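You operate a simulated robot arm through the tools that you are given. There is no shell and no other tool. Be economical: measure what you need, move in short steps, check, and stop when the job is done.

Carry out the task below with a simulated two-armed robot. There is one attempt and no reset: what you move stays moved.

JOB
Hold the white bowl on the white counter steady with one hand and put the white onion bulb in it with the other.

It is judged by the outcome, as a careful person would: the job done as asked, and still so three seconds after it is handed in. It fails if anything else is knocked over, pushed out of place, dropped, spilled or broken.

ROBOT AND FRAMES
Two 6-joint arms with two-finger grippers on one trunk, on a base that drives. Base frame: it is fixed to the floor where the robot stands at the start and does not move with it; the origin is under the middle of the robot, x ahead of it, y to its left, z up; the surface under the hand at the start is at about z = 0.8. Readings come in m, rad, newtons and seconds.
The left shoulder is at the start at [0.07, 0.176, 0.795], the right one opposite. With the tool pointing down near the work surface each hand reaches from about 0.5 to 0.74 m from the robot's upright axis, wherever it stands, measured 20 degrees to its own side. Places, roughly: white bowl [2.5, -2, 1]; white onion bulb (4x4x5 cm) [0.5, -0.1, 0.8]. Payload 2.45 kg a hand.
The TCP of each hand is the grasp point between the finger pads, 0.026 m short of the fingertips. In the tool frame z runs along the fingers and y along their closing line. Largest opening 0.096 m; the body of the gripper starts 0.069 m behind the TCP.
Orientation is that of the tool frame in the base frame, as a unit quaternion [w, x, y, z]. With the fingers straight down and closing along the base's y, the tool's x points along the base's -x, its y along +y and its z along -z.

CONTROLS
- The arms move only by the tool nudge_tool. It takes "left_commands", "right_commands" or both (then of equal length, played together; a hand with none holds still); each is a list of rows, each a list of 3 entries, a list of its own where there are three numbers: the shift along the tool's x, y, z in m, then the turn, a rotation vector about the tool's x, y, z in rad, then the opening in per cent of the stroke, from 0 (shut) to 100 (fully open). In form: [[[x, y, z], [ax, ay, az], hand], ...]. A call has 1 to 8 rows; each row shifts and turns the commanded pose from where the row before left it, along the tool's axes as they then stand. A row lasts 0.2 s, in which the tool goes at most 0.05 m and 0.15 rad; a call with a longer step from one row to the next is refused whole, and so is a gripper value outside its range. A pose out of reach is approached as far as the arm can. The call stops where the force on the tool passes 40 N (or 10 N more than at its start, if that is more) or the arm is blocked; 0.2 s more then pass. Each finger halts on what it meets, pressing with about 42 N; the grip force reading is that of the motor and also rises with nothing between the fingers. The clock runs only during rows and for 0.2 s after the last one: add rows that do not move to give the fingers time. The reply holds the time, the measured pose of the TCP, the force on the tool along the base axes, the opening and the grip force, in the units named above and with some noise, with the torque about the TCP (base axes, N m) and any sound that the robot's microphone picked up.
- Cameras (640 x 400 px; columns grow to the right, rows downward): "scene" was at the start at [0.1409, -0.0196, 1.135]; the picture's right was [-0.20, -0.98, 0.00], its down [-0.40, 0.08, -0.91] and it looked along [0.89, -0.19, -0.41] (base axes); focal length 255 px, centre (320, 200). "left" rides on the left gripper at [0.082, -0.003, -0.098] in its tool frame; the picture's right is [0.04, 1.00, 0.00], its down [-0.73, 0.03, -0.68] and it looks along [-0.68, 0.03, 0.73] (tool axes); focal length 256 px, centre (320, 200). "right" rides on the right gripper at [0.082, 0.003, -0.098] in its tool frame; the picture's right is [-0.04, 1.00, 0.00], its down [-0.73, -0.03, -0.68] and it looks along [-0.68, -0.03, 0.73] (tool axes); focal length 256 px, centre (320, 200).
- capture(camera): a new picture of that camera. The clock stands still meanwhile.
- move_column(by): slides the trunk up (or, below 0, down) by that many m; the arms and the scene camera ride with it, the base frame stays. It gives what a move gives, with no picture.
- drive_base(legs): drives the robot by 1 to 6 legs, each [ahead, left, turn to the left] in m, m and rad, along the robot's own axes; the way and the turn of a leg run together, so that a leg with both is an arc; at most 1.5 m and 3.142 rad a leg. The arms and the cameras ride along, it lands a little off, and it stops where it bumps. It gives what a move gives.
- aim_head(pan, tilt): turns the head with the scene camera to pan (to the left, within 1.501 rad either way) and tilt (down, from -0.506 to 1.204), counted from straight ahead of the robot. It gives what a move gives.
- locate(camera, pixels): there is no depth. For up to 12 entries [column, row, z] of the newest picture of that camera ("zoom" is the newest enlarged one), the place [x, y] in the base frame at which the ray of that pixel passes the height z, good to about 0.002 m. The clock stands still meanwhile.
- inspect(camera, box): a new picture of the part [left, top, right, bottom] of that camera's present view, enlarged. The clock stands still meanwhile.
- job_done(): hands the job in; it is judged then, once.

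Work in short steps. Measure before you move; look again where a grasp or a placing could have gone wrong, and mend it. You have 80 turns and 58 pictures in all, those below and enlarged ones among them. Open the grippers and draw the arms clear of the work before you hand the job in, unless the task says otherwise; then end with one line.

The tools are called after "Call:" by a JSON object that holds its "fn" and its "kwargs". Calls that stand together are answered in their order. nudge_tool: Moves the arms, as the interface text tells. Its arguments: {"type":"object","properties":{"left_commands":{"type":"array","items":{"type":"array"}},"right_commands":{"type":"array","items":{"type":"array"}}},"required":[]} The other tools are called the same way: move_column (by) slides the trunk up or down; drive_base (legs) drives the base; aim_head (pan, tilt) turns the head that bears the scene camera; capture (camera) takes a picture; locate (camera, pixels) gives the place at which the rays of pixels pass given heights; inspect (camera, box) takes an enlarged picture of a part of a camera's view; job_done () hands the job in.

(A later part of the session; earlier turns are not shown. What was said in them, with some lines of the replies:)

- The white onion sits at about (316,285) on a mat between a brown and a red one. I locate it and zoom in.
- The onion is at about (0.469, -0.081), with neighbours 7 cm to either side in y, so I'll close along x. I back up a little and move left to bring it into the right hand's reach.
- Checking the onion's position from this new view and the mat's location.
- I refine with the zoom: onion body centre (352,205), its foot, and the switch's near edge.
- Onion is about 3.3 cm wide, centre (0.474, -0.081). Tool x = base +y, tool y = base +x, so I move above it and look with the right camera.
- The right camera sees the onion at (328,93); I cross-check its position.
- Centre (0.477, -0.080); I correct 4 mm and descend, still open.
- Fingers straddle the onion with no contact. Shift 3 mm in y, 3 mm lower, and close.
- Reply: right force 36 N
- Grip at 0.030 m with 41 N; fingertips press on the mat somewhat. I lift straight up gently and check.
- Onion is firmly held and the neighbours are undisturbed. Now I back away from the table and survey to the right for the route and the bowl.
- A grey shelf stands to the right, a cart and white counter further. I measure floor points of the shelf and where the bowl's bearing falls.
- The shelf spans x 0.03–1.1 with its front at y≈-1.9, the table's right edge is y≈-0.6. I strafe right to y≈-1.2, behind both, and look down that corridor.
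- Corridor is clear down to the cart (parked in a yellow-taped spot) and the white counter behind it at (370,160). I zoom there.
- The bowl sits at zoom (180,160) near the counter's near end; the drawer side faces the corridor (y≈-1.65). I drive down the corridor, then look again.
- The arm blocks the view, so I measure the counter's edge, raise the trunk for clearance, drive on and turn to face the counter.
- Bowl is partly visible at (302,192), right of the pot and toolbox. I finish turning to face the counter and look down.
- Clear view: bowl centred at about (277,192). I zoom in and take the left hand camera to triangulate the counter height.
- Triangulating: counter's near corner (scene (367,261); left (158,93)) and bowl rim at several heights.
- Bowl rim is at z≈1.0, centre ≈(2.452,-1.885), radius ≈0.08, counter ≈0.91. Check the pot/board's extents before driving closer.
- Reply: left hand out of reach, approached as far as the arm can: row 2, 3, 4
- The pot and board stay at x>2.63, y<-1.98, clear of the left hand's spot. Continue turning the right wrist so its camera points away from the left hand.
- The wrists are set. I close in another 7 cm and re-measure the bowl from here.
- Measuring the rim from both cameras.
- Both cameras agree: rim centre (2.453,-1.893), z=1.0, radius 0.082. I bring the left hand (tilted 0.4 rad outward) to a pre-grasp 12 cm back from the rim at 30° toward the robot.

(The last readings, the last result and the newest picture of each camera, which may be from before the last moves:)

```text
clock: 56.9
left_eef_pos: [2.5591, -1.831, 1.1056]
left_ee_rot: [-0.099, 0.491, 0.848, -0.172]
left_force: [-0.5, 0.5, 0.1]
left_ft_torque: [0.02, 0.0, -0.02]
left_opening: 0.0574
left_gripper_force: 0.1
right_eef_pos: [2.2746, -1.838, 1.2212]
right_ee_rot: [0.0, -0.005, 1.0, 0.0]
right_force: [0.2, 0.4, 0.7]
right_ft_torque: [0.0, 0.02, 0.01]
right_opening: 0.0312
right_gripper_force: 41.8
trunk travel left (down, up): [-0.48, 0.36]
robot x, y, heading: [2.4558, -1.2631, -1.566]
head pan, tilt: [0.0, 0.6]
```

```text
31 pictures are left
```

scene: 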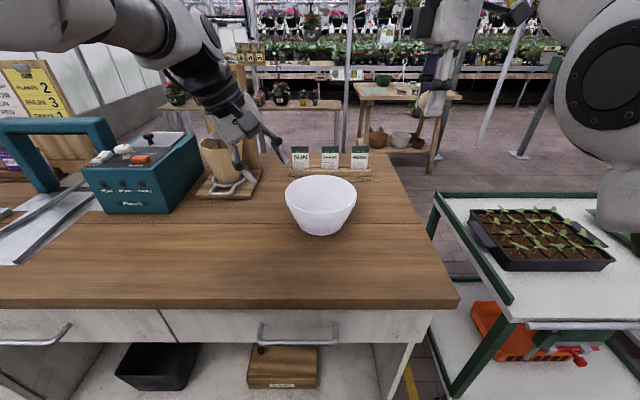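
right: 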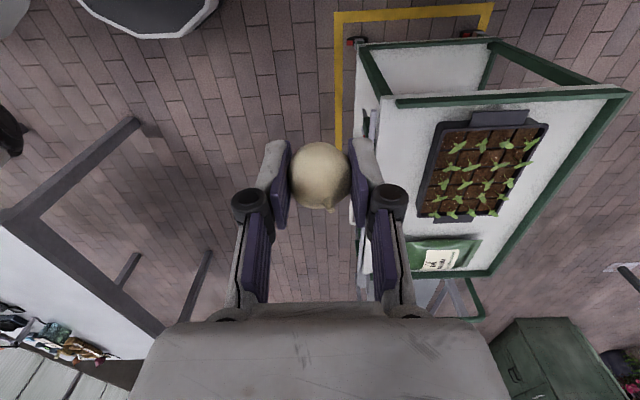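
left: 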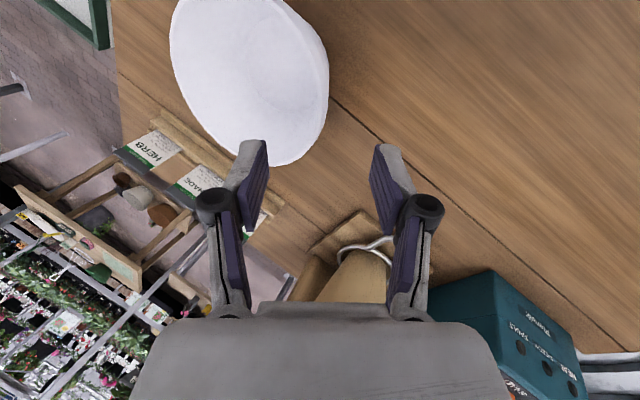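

Positions match expectation. Advance 8.5 cm along the fingers and check from both sides.

Call:
{"fn": "nudge_tool", "kwargs": {"left_commands": [[[0, 0, 0.03], [0, 0, 0], 60], [[0, 0, 0.03], [0, 0, 0], 60], [[0, 0, 0.025], [0, 0, 0], 60], [[0, 0, 0], [0, 0, 0], 60]]}}

Call:
{"fn": "inspect", "kwargs": {"camera": "scene", "box": [220, 120, 380, 250]}}

Call:
{"fn": "capture", "kwargs": {"camera": "left"}}

```text
clock: 57.9
left_eef_pos: [2.5299, -1.8493, 1.0272]
left_ee_rot: [-0.1, 0.49, 0.849, -0.172]
left_force: [-0.8, 0.4, -0.1]
left_ft_torque: [-0.01, -0.01, 0.01]
left_opening: 0.0575
left_gripper_force: 0.0
right_eef_pos: [2.2742, -1.8374, 1.2223]
right_ee_rot: [0.001, -0.006, 1.0, 0.0]
right_force: [-0.3, -0.9, -0.3]
right_ft_torque: [0.03, 0.03, -0.03]
right_opening: 0.0312
right_gripper_force: 42.5
trunk travel left (down, up): [-0.48, 0.36]
robot x, y, heading: [2.4543, -1.2608, -1.568]
head pan, tilt: [0.0, 0.6]
```

```text
3.08 times, centred on (300, 185) of scene
```

zoom: 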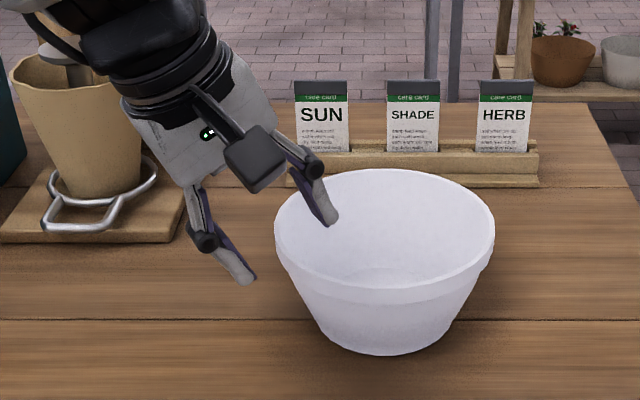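

```text
29 pictures are left
```

left: 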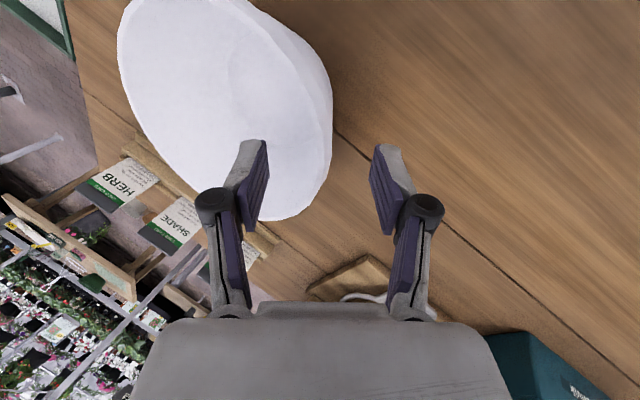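

The rim lies midway between the pads. Advance the last 3.4 cm and close gently.

Call:
{"fn": "nudge_tool", "kwargs": {"left_commands": [[[0, 0, 0.02], [0, 0, 0], 60], [[0, 0, 0.014], [0, 0, 0], 60], [[0, 0, 0], [0, 0, 0], 40], [[0, 0, 0], [0, 0, 0], 20]]}}

Call:
{"fn": "inspect", "kwargs": {"camera": "scene", "box": [220, 120, 380, 250]}}

Call:
{"fn": "inspect", "kwargs": {"camera": "left", "box": [160, 80, 480, 280]}}

```text
clock: 58.9
left_eef_pos: [2.5198, -1.8541, 0.9965]
left_ee_rot: [-0.099, 0.49, 0.849, -0.171]
left_force: [-0.4, 0.8, -0.4]
left_ft_torque: [0.04, -0.01, -0.04]
left_opening: 0.0192
left_gripper_force: 0.1
right_eef_pos: [2.2761, -1.8384, 1.2212]
right_ee_rot: [0.0, -0.007, 1.0, 0.0]
right_force: [0.1, 0.4, -0.5]
right_ft_torque: [0.0, 0.0, -0.02]
right_opening: 0.0314
right_gripper_force: 41.7
trunk travel left (down, up): [-0.48, 0.36]
robot x, y, heading: [2.4541, -1.2589, -1.568]
head pan, tilt: [0.0, 0.6]
```

```text
3.08 times, centred on (300, 185) of scene
```

zoom: 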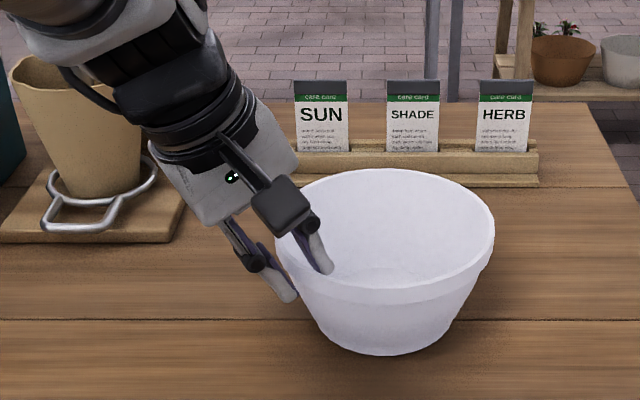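

```text
2.00 times, centred on (320, 180) of left
```

zoom: 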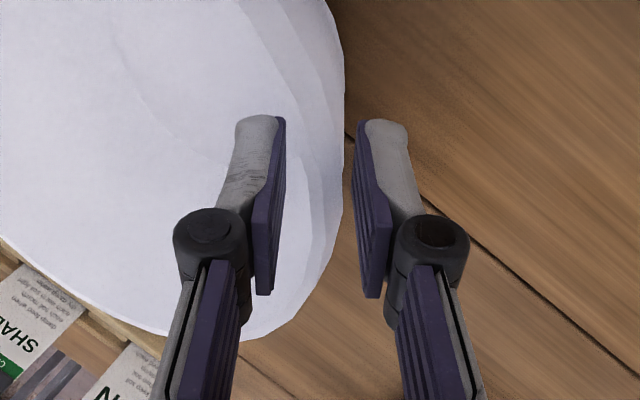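

Rim is between pads, slightly nearer the outer one. Close fully in slow steps.

Call:
{"fn": "nudge_tool", "kwargs": {"left_commands": [[[0, 0.002, 0], [0, 0, 0], 14], [[0, 0, 0], [0, 0, 0], 9], [[0, 0, 0], [0, 0, 0], 5], [[0, 0, 0], [0, 0, 0], 3]]}}

Call:
{"fn": "inspect", "kwargs": {"camera": "scene", "box": [220, 120, 380, 250]}}

```text
clock: 59.9
left_eef_pos: [2.5219, -1.8533, 0.995]
left_ee_rot: [-0.099, 0.49, 0.848, -0.173]
left_force: [-0.5, -0.3, -1.8]
left_ft_torque: [0.02, -0.08, 0.02]
left_opening: 0.006
left_gripper_force: 32.6
right_eef_pos: [2.2737, -1.8381, 1.2217]
right_ee_rot: [0.0, -0.006, 1.0, 0.0]
right_force: [-0.3, -0.1, -0.9]
right_ft_torque: [0.0, 0.01, 0.0]
right_opening: 0.0315
right_gripper_force: 42.2
trunk travel left (down, up): [-0.48, 0.36]
robot x, y, heading: [2.4504, -1.2634, -1.57]
head pan, tilt: [0.0, 0.6]
```

```text
3.08 times, centred on (300, 185) of scene
```

zoom: 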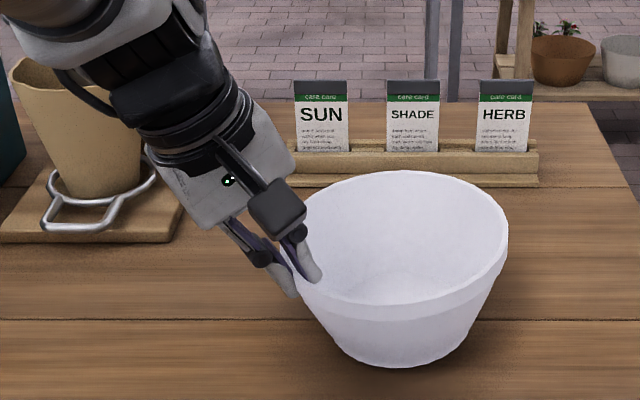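

The bowl seems to have shifted or tilted slightly on gripping. I look closer from both cameras.

Call:
{"fn": "inspect", "kwargs": {"camera": "scene", "box": [270, 150, 366, 250]}}

Call:
{"fn": "capture", "kwargs": {"camera": "left"}}

Call:
{"fn": "capture", "kwargs": {"camera": "right"}}

```text
4.00 times, centred on (318, 200) of scene
```

zoom: 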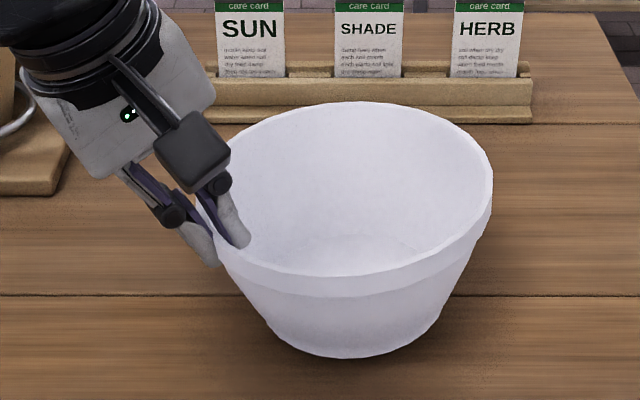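

```text
24 pictures are left
```

left: 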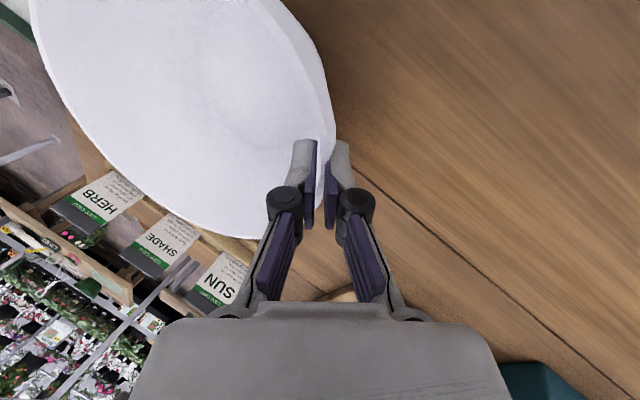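

```text
23 pictures are left
```

right: 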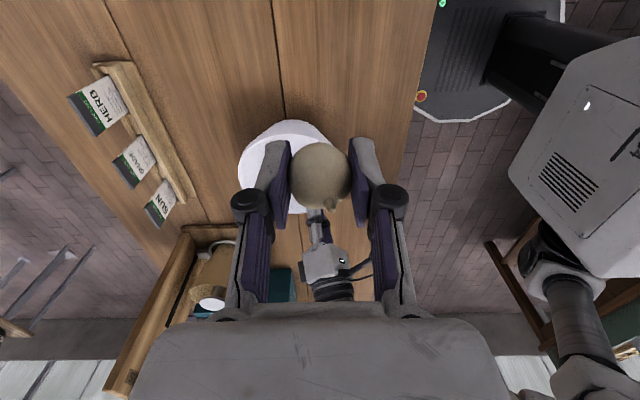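

The pads aligned the wall with the finger angle, so the far side of the bowl has risen a few degrees. I turn the left hand back upright about its own x to set it flat, in small steps.

Call:
{"fn": "nudge_tool", "kwargs": {"left_commands": [[[0, 0, 0], [-0.04, 0, 0], 3], [[0, 0, 0], [-0.04, 0, 0], 3], [[0, 0, 0], [0, 0, 0], 3]]}}

Call:
{"fn": "inspect", "kwargs": {"camera": "scene", "box": [220, 120, 380, 250]}}

```text
clock: 60.7
left_eef_pos: [2.5219, -1.8524, 0.9948]
left_ee_rot: [-0.079, 0.493, 0.855, -0.14]
left_force: [-0.6, 0.2, 4.2]
left_ft_torque: [-0.06, 0.05, -0.03]
left_opening: 0.0059
left_gripper_force: 32.2
right_eef_pos: [2.2737, -1.8376, 1.2216]
right_ee_rot: [0.0, -0.005, 1.0, 0.0]
right_force: [-0.1, 0.2, -0.7]
right_ft_torque: [-0.05, -0.01, -0.02]
right_opening: 0.0315
right_gripper_force: 42.4
trunk travel left (down, up): [-0.48, 0.36]
robot x, y, heading: [2.4538, -1.2596, -1.566]
head pan, tilt: [0.0, 0.6]
```

```text
3.08 times, centred on (300, 185) of scene
```

zoom: 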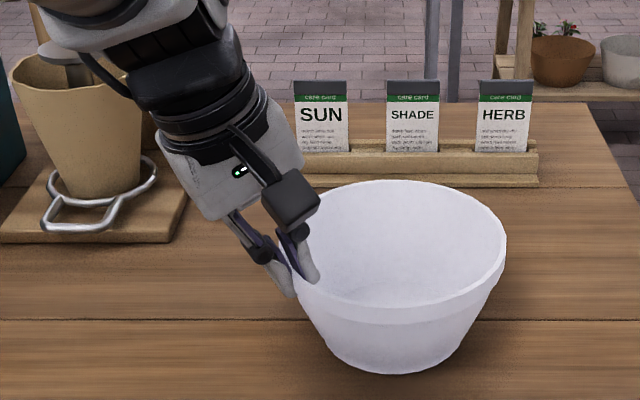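

Now the support force flipped to +4 N: the base is nearly flat. One more small step.

Call:
{"fn": "nudge_tool", "kwargs": {"left_commands": [[[0, 0, 0], [-0.03, 0, 0], 3], [[0, 0, 0], [0, 0, 0], 3]]}}

Call:
{"fn": "inspect", "kwargs": {"camera": "scene", "box": [270, 150, 366, 250]}}

```text
clock: 61.3
left_eef_pos: [2.5233, -1.8518, 0.9943]
left_ee_rot: [-0.072, 0.495, 0.857, -0.126]
left_force: [0.3, -2.0, 9.6]
left_ft_torque: [-0.26, 0.11, 0.02]
left_opening: 0.0061
left_gripper_force: 32.6
right_eef_pos: [2.2757, -1.8378, 1.2204]
right_ee_rot: [0.0, -0.007, 1.0, 0.0]
right_force: [-0.2, 0.0, -0.2]
right_ft_torque: [0.05, 0.02, 0.0]
right_opening: 0.0313
right_gripper_force: 42.2
trunk travel left (down, up): [-0.48, 0.36]
robot x, y, heading: [2.4548, -1.2605, -1.564]
head pan, tilt: [0.0, 0.6]
```

```text
4.00 times, centred on (318, 200) of scene
```

zoom: 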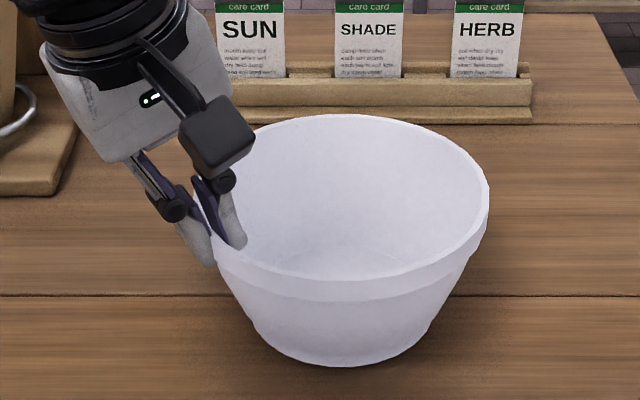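

The bowl is flat and held. Locate its rim and measure the onion's spot.

Call:
{"fn": "locate", "kwargs": {"camera": "zoom", "pixels": [[490, 190, 1.0], [350, 114, 1.0], [345, 281, 1.0], [345, 366, 0.915], [365, 262, 0.925]]}}

Call:
{"fn": "capture", "kwargs": {"camera": "scene"}}

```text
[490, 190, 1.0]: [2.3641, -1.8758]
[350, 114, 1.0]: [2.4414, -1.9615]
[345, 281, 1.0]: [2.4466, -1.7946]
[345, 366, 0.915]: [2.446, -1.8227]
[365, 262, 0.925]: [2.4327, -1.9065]
```

```text
20 pictures are left
```

scene: 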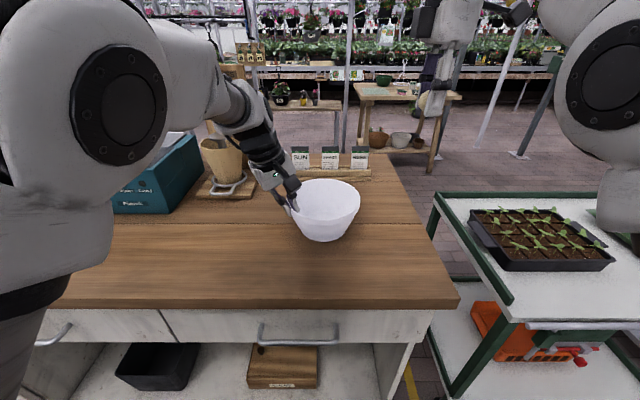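

Bowl centre ≈(2.446,-1.878). Move the right hand over (2.433,-1.886), slightly away from the left hand, at height first.

Call:
{"fn": "nudge_tool", "kwargs": {"right_commands": [[[-0.04, -0.012, 0], [0, 0, 0], 20], [[-0.04, -0.012, 0], [0, 0, 0], 20], [[-0.04, -0.012, 0], [0, 0, 0], 20], [[-0.038, -0.012, 0], [0, 0, 0], 20], [[0, 0, 0.04], [0, 0, 0], 20], [[0, 0, 0.04], [0, 0, 0], 20], [[0, 0, 0], [0, 0, 0], 20]]}}

Call:
{"fn": "capture", "kwargs": {"camera": "scene"}}

Call:
{"fn": "capture", "kwargs": {"camera": "right"}}

```text
clock: 62.9
left_eef_pos: [2.5224, -1.8521, 0.9946]
left_ee_rot: [-0.071, 0.496, 0.856, -0.126]
left_force: [3.3, -0.1, 13.9]
left_ft_torque: [-0.18, -0.15, 0.06]
left_opening: 0.0058
left_gripper_force: 32.3
right_eef_pos: [2.4006, -1.8516, 1.1149]
right_ee_rot: [0.017, 0.006, 1.0, 0.001]
right_force: [0.2, -0.1, -0.6]
right_ft_torque: [-0.02, -0.03, -0.04]
right_opening: 0.0312
right_gripper_force: 42.0
right hand out of reach, approached as far as the arm can: row 2, 3, 4
trunk travel left (down, up): [-0.48, 0.36]
robot x, y, heading: [2.4544, -1.2607, -1.573]
head pan, tilt: [0.0, 0.6]
```

```text
19 pictures are left
```

scene: 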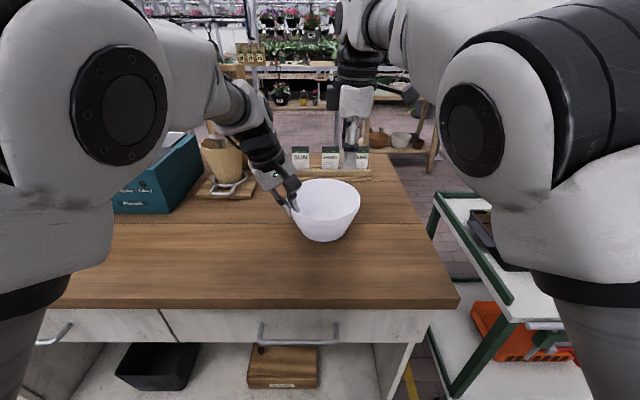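

```text
18 pictures are left
```

right: 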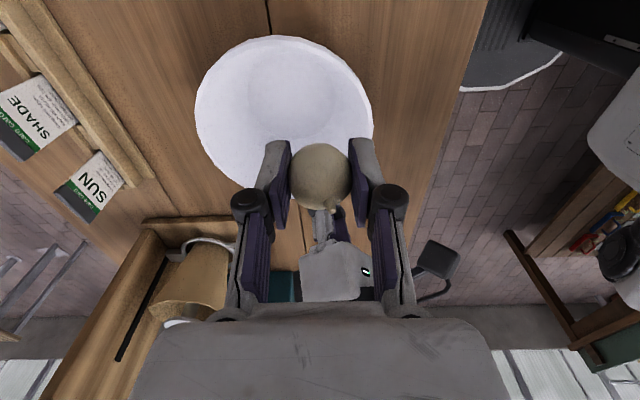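

The right hand stands at (2.4006,-1.8516,1.115); some rows were out of reach at height. I shift the remaining 3 cm here, lower down.

Call:
{"fn": "nudge_tool", "kwargs": {"right_commands": [[[-0.011, -0.011, 0], [0, 0, 0], 20], [[-0.011, -0.011, 0], [0, 0, 0], 20], [[-0.01, -0.012, 0], [0, 0, 0], 20], [[0, 0, 0], [0, 0, 0], 20]]}}

```text
clock: 63.9
left_eef_pos: [2.5222, -1.8513, 0.9959]
left_ee_rot: [-0.072, 0.494, 0.857, -0.126]
left_force: [-0.3, 0.8, 12.4]
left_ft_torque: [0.0, 0.24, -0.02]
left_opening: 0.0058
left_gripper_force: 32.6
right_eef_pos: [2.4392, -1.8841, 1.1143]
right_ee_rot: [0.007, 0.001, 1.0, 0.0]
right_force: [-0.8, 0.9, 0.9]
right_ft_torque: [0.02, -0.01, 0.0]
right_opening: 0.0311
right_gripper_force: 42.2
trunk travel left (down, up): [-0.48, 0.36]
robot x, y, heading: [2.4582, -1.2623, -1.571]
head pan, tilt: [0.0, 0.6]
```

Above the bowl now. Descend 8 cm and look.

Call:
{"fn": "nudge_tool", "kwargs": {"right_commands": [[[0.003, 0, 0.03], [0, 0, 0], 20], [[0, 0, 0.03], [0, 0, 0], 20], [[0, 0, 0.03], [0, 0, 0], 20], [[0, 0, 0], [0, 0, 0], 20]]}}

Call:
{"fn": "inspect", "kwargs": {"camera": "scene", "box": [230, 110, 422, 254]}}

Call:
{"fn": "capture", "kwargs": {"camera": "right"}}

```text
clock: 65.1
left_eef_pos: [2.5221, -1.8531, 0.9957]
left_ee_rot: [-0.071, 0.495, 0.857, -0.126]
left_force: [1.1, 3.0, 5.8]
left_ft_torque: [0.11, -0.06, -0.03]
left_opening: 0.0062
left_gripper_force: 32.2
right_eef_pos: [2.4162, -1.8944, 0.9988]
right_ee_rot: [0.025, 0.017, 0.999, 0.032]
right_force: [0.2, 0.7, 0.7]
right_ft_torque: [0.02, 0.01, 0.01]
right_opening: 0.0312
right_gripper_force: 41.7
right hand out of reach, approached as far as the arm can: row 3
trunk travel left (down, up): [-0.48, 0.36]
robot x, y, heading: [2.452, -1.2645, -1.57]
head pan, tilt: [0.0, 0.6]
stopped in row 4 (right hand): the arm was blocked; the commanded pose is now the measured one
```

```text
2.78 times, centred on (326, 182) of scene
```

zoom: 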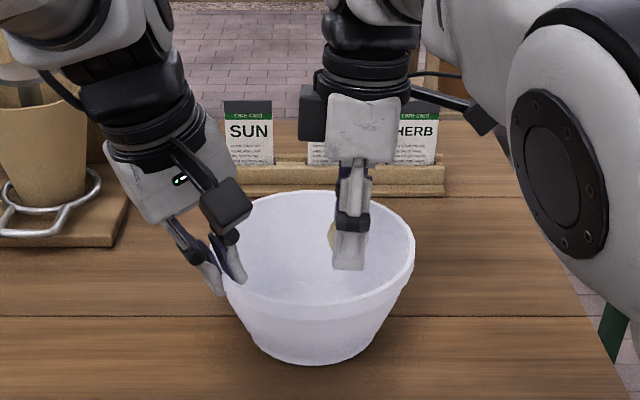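

```text
16 pictures are left
```

right: 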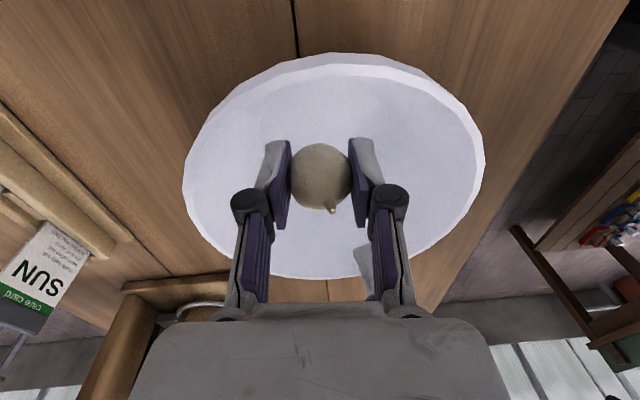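

Right hand stopped at (2.416,-1.894,0.999), the onion being inside the rim, no force. I try descending in small steps from this pose.

Call:
{"fn": "nudge_tool", "kwargs": {"right_commands": [[[0, 0, 0.012], [0, 0, 0], 20], [[0, 0, 0.012], [0, 0, 0], 20], [[0, 0, 0], [0, 0, 0], 20]]}}

```text
clock: 65.9
left_eef_pos: [2.5222, -1.854, 0.9948]
left_ee_rot: [-0.071, 0.495, 0.857, -0.126]
left_force: [0.3, -0.7, 8.5]
left_ft_torque: [-0.16, 0.08, 0.02]
left_opening: 0.0062
left_gripper_force: 32.0
right_eef_pos: [2.414, -1.894, 0.9771]
right_ee_rot: [0.029, 0.02, 0.999, 0.031]
right_force: [-0.5, 1.0, -0.3]
right_ft_torque: [-0.02, -0.01, -0.03]
right_opening: 0.0314
right_gripper_force: 42.0
trunk travel left (down, up): [-0.48, 0.36]
robot x, y, heading: [2.4547, -1.2597, -1.568]
head pan, tilt: [0.0, 0.6]
```

It works. Shift 1.5 cm toward the bowl's centre and continue down.

Call:
{"fn": "nudge_tool", "kwargs": {"right_commands": [[[-0.008, 0.006, 0], [0, 0, 0], 20], [[-0.008, 0.006, 0], [0, 0, 0], 20], [[0, 0, 0.01], [0, 0, 0], 20], [[0, 0, 0], [0, 0, 0], 20]]}}

Call:
{"fn": "inspect", "kwargs": {"camera": "scene", "box": [230, 110, 422, 254]}}

```text
clock: 66.9
left_eef_pos: [2.5219, -1.8538, 0.9958]
left_ee_rot: [-0.072, 0.495, 0.857, -0.126]
left_force: [1.0, -0.4, 11.4]
left_ft_torque: [-0.28, 0.06, 0.0]
left_opening: 0.0058
left_gripper_force: 32.4
right_eef_pos: [2.4159, -1.8883, 0.9651]
right_ee_rot: [0.043, 0.034, 0.998, 0.039]
right_force: [-0.2, 0.2, -0.1]
right_ft_torque: [0.01, -0.01, 0.01]
right_opening: 0.031
right_gripper_force: 42.3
trunk travel left (down, up): [-0.48, 0.36]
robot x, y, heading: [2.4552, -1.2623, -1.565]
head pan, tilt: [0.0, 0.6]
```

```text
2.78 times, centred on (326, 182) of scene
```

zoom: 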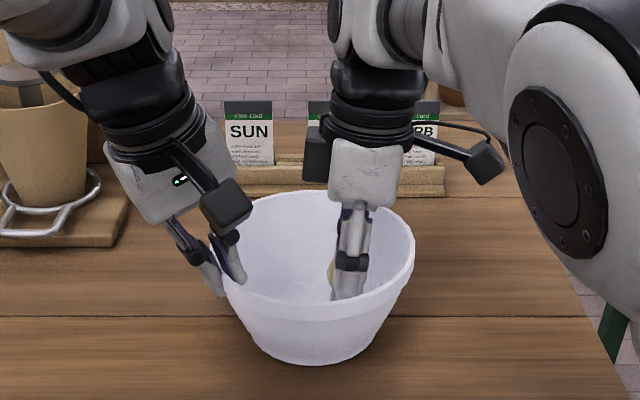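

The onion is well within the bowl, roughly 1.5 cm above its floor. 5 mm lower, then open gently.

Call:
{"fn": "nudge_tool", "kwargs": {"right_commands": [[[0, 0, 0.006], [0, 0, 0], 20], [[0, 0, 0], [0, 0, 0], 20], [[0, 0, 0], [0, 0, 0], 40], [[0, 0, 0], [0, 0, 0], 50], [[0, 0, 0], [0, 0, 0], 50]]}}

Call:
{"fn": "inspect", "kwargs": {"camera": "right", "box": [160, 30, 480, 300]}}

```text
clock: 68.1
left_eef_pos: [2.5229, -1.8535, 0.9945]
left_ee_rot: [-0.073, 0.495, 0.857, -0.126]
left_force: [0.6, -0.6, 10.9]
left_ft_torque: [-0.23, 0.05, 0.05]
left_opening: 0.0062
left_gripper_force: 32.3
right_eef_pos: [2.4152, -1.8871, 0.9647]
right_ee_rot: [0.047, 0.035, 0.998, 0.035]
right_force: [-0.1, 0.4, 0.7]
right_ft_torque: [-0.01, 0.03, 0.02]
right_opening: 0.0478
right_gripper_force: 0.0
trunk travel left (down, up): [-0.48, 0.36]
robot x, y, heading: [2.4542, -1.2635, -1.569]
head pan, tilt: [0.0, 0.6]
```

```text
1.48 times, centred on (320, 165) of right
```

zoom: 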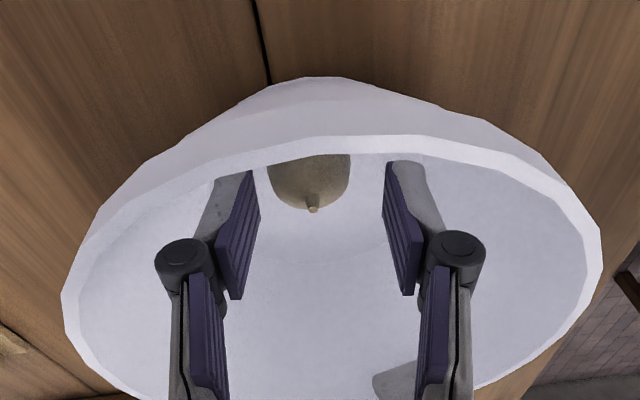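

Onion has dropped into the bowl, free of the pads. Lift the right hand out straight up.

Call:
{"fn": "nudge_tool", "kwargs": {"right_commands": [[[0, 0, -0.02], [0, 0, 0], 50], [[0, 0, -0.03], [0, 0, 0], 50], [[0, 0, -0.03], [0, 0, 0], 50], [[0, 0, -0.03], [0, 0, 0], 50], [[0, 0, -0.02], [0, 0, 0], 50], [[0, 0, 0], [0, 0, 0], 50]]}}

Call:
{"fn": "inspect", "kwargs": {"camera": "scene", "box": [230, 110, 422, 254]}}

```text
clock: 69.5
left_eef_pos: [2.5225, -1.8533, 0.9959]
left_ee_rot: [-0.074, 0.494, 0.857, -0.125]
left_force: [0.4, -0.2, 10.6]
left_ft_torque: [-0.11, 0.07, 0.0]
left_opening: 0.0062
left_gripper_force: 32.3
right_eef_pos: [2.4311, -1.8882, 1.0904]
right_ee_rot: [0.023, 0.014, 0.999, 0.03]
right_force: [-1.0, 1.1, 0.6]
right_ft_torque: [0.01, -0.01, -0.03]
right_opening: 0.0482
right_gripper_force: 0.1
trunk travel left (down, up): [-0.48, 0.36]
robot x, y, heading: [2.4531, -1.2582, -1.564]
head pan, tilt: [0.0, 0.6]
```

```text
2.78 times, centred on (326, 182) of scene
```

zoom: 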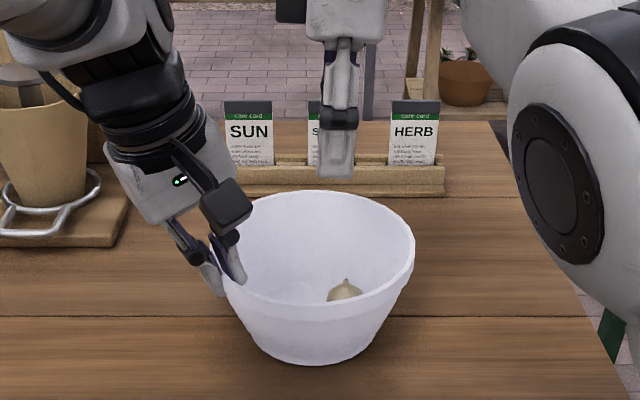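

Onion rests in the bowl. Draw the right hand off to the right, then open the left hand (still over the rim).

Call:
{"fn": "nudge_tool", "kwargs": {"right_commands": [[[0.02, 0, -0.02], [0, 0, 0], 50], [[0.04, 0, -0.02], [0, 0, 0], 50], [[0.045, 0, -0.02], [0, 0, 0], 50], [[0.045, 0, 0], [0, 0, 0], 50], [[0, 0, 0], [0, 0, 0], 50]]}}

Call:
{"fn": "nudge_tool", "kwargs": {"left_commands": [[[0, 0, 0], [0, 0, 0], 8], [[0, 0, 0], [0, 0, 0], 14], [[0, 0, 0], [0, 0, 0], 25], [[0, 0, 0], [0, 0, 0], 35], [[0, 0, 0], [0, 0, 0], 35]]}}

Call:
{"fn": "inspect", "kwargs": {"camera": "scene", "box": [230, 110, 422, 254]}}

```text
clock: 70.7
left_eef_pos: [2.5228, -1.8523, 0.9955]
left_ee_rot: [-0.072, 0.494, 0.857, -0.127]
left_force: [0.7, 0.0, 8.6]
left_ft_torque: [-0.03, 0.14, 0.03]
left_opening: 0.0058
left_gripper_force: 32.2
right_eef_pos: [2.2762, -1.8876, 1.1408]
right_ee_rot: [0.023, 0.016, 0.999, 0.03]
right_force: [0.0, -0.9, -0.5]
right_ft_torque: [-0.01, 0.02, -0.03]
right_opening: 0.0481
right_gripper_force: 0.1
trunk travel left (down, up): [-0.48, 0.36]
robot x, y, heading: [2.4526, -1.2586, -1.569]
head pan, tilt: [0.0, 0.6]
```

```text
clock: 71.9
left_eef_pos: [2.5223, -1.8541, 0.9946]
left_ee_rot: [-0.072, 0.495, 0.857, -0.124]
left_force: [0.6, -0.4, 0.1]
left_ft_torque: [0.01, 0.01, 0.01]
left_opening: 0.0337
left_gripper_force: 0.1
right_eef_pos: [2.2769, -1.8892, 1.14]
right_ee_rot: [0.024, 0.015, 0.999, 0.031]
right_force: [-0.3, 0.1, 0.1]
right_ft_torque: [-0.01, 0.0, -0.02]
right_opening: 0.0482
right_gripper_force: 0.1
trunk travel left (down, up): [-0.48, 0.36]
robot x, y, heading: [2.4515, -1.2582, -1.57]
head pan, tilt: [0.0, 0.6]
```

```text
2.78 times, centred on (326, 182) of scene
```

zoom: 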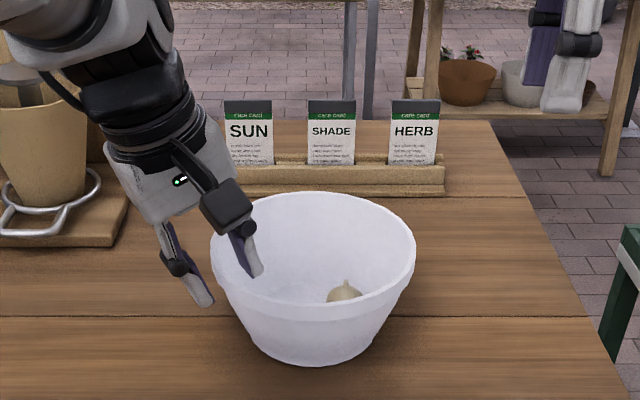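

Released with no force and the bowl stays put. Withdraw the left hand along its fingers, then back the robot away.

Call:
{"fn": "nudge_tool", "kwargs": {"left_commands": [[[0, 0, -0.02], [0, 0, 0], 35], [[0, 0, -0.03], [0, 0, 0], 35], [[0, 0, -0.04], [0, 0, 0], 35], [[0, 0, -0.04], [0, 0, 0], 35], [[0, 0, -0.04], [0, 0, 0], 35], [[0, 0, 0], [0, 0, 0], 60]]}}

Call:
{"fn": "drive_base", "kwargs": {"legs": [[-0.25, 0, 0]]}}

Call:
{"fn": "capture", "kwargs": {"camera": "scene"}}

```text
clock: 73.3
left_eef_pos: [2.5654, -1.828, 1.1564]
left_ee_rot: [-0.072, 0.495, 0.857, -0.125]
left_force: [0.4, 0.3, -0.2]
left_ft_torque: [0.02, -0.02, 0.0]
left_opening: 0.0577
left_gripper_force: 0.0
right_eef_pos: [2.2777, -1.8886, 1.1403]
right_ee_rot: [0.023, 0.016, 0.999, 0.032]
right_force: [0.1, 0.0, -0.2]
right_ft_torque: [-0.01, -0.02, -0.02]
right_opening: 0.0478
right_gripper_force: 0.1
trunk travel left (down, up): [-0.48, 0.36]
robot x, y, heading: [2.4538, -1.2593, -1.566]
head pan, tilt: [0.0, 0.6]
```

```text
clock: 75.1
left_eef_pos: [2.5662, -1.5826, 1.1567]
left_ee_rot: [-0.072, 0.493, 0.858, -0.126]
left_force: [0.5, 0.5, 0.3]
left_ft_torque: [-0.03, 0.0, 0.03]
left_opening: 0.0579
left_gripper_force: 0.1
right_eef_pos: [2.2786, -1.6439, 1.1405]
right_ee_rot: [0.023, 0.014, 0.999, 0.032]
right_force: [0.1, 0.0, -0.1]
right_ft_torque: [0.01, -0.01, 0.0]
right_opening: 0.0481
right_gripper_force: 0.1
trunk travel left (down, up): [-0.48, 0.36]
robot x, y, heading: [2.4475, -1.0156, -1.564]
head pan, tilt: [0.0, 0.6]
```

```text
11 pictures are left
```

scene: 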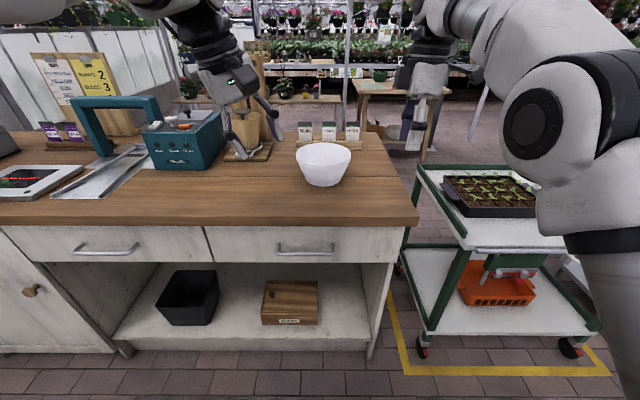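

The bowl stands flat on the counter with the onion in it. Nothing else on the counter has moved, and both grippers are open and clear, so I hand in.

Call:
{"fn": "job_done", "kwargs": {}}

```text
The job is handed in.
```

The white onion is in the white bowl on the counter: the left hand held the bowl's rim while the right hand set the onion in, and the bowl shifted about 1.5 cm when first gripped but ended flat.
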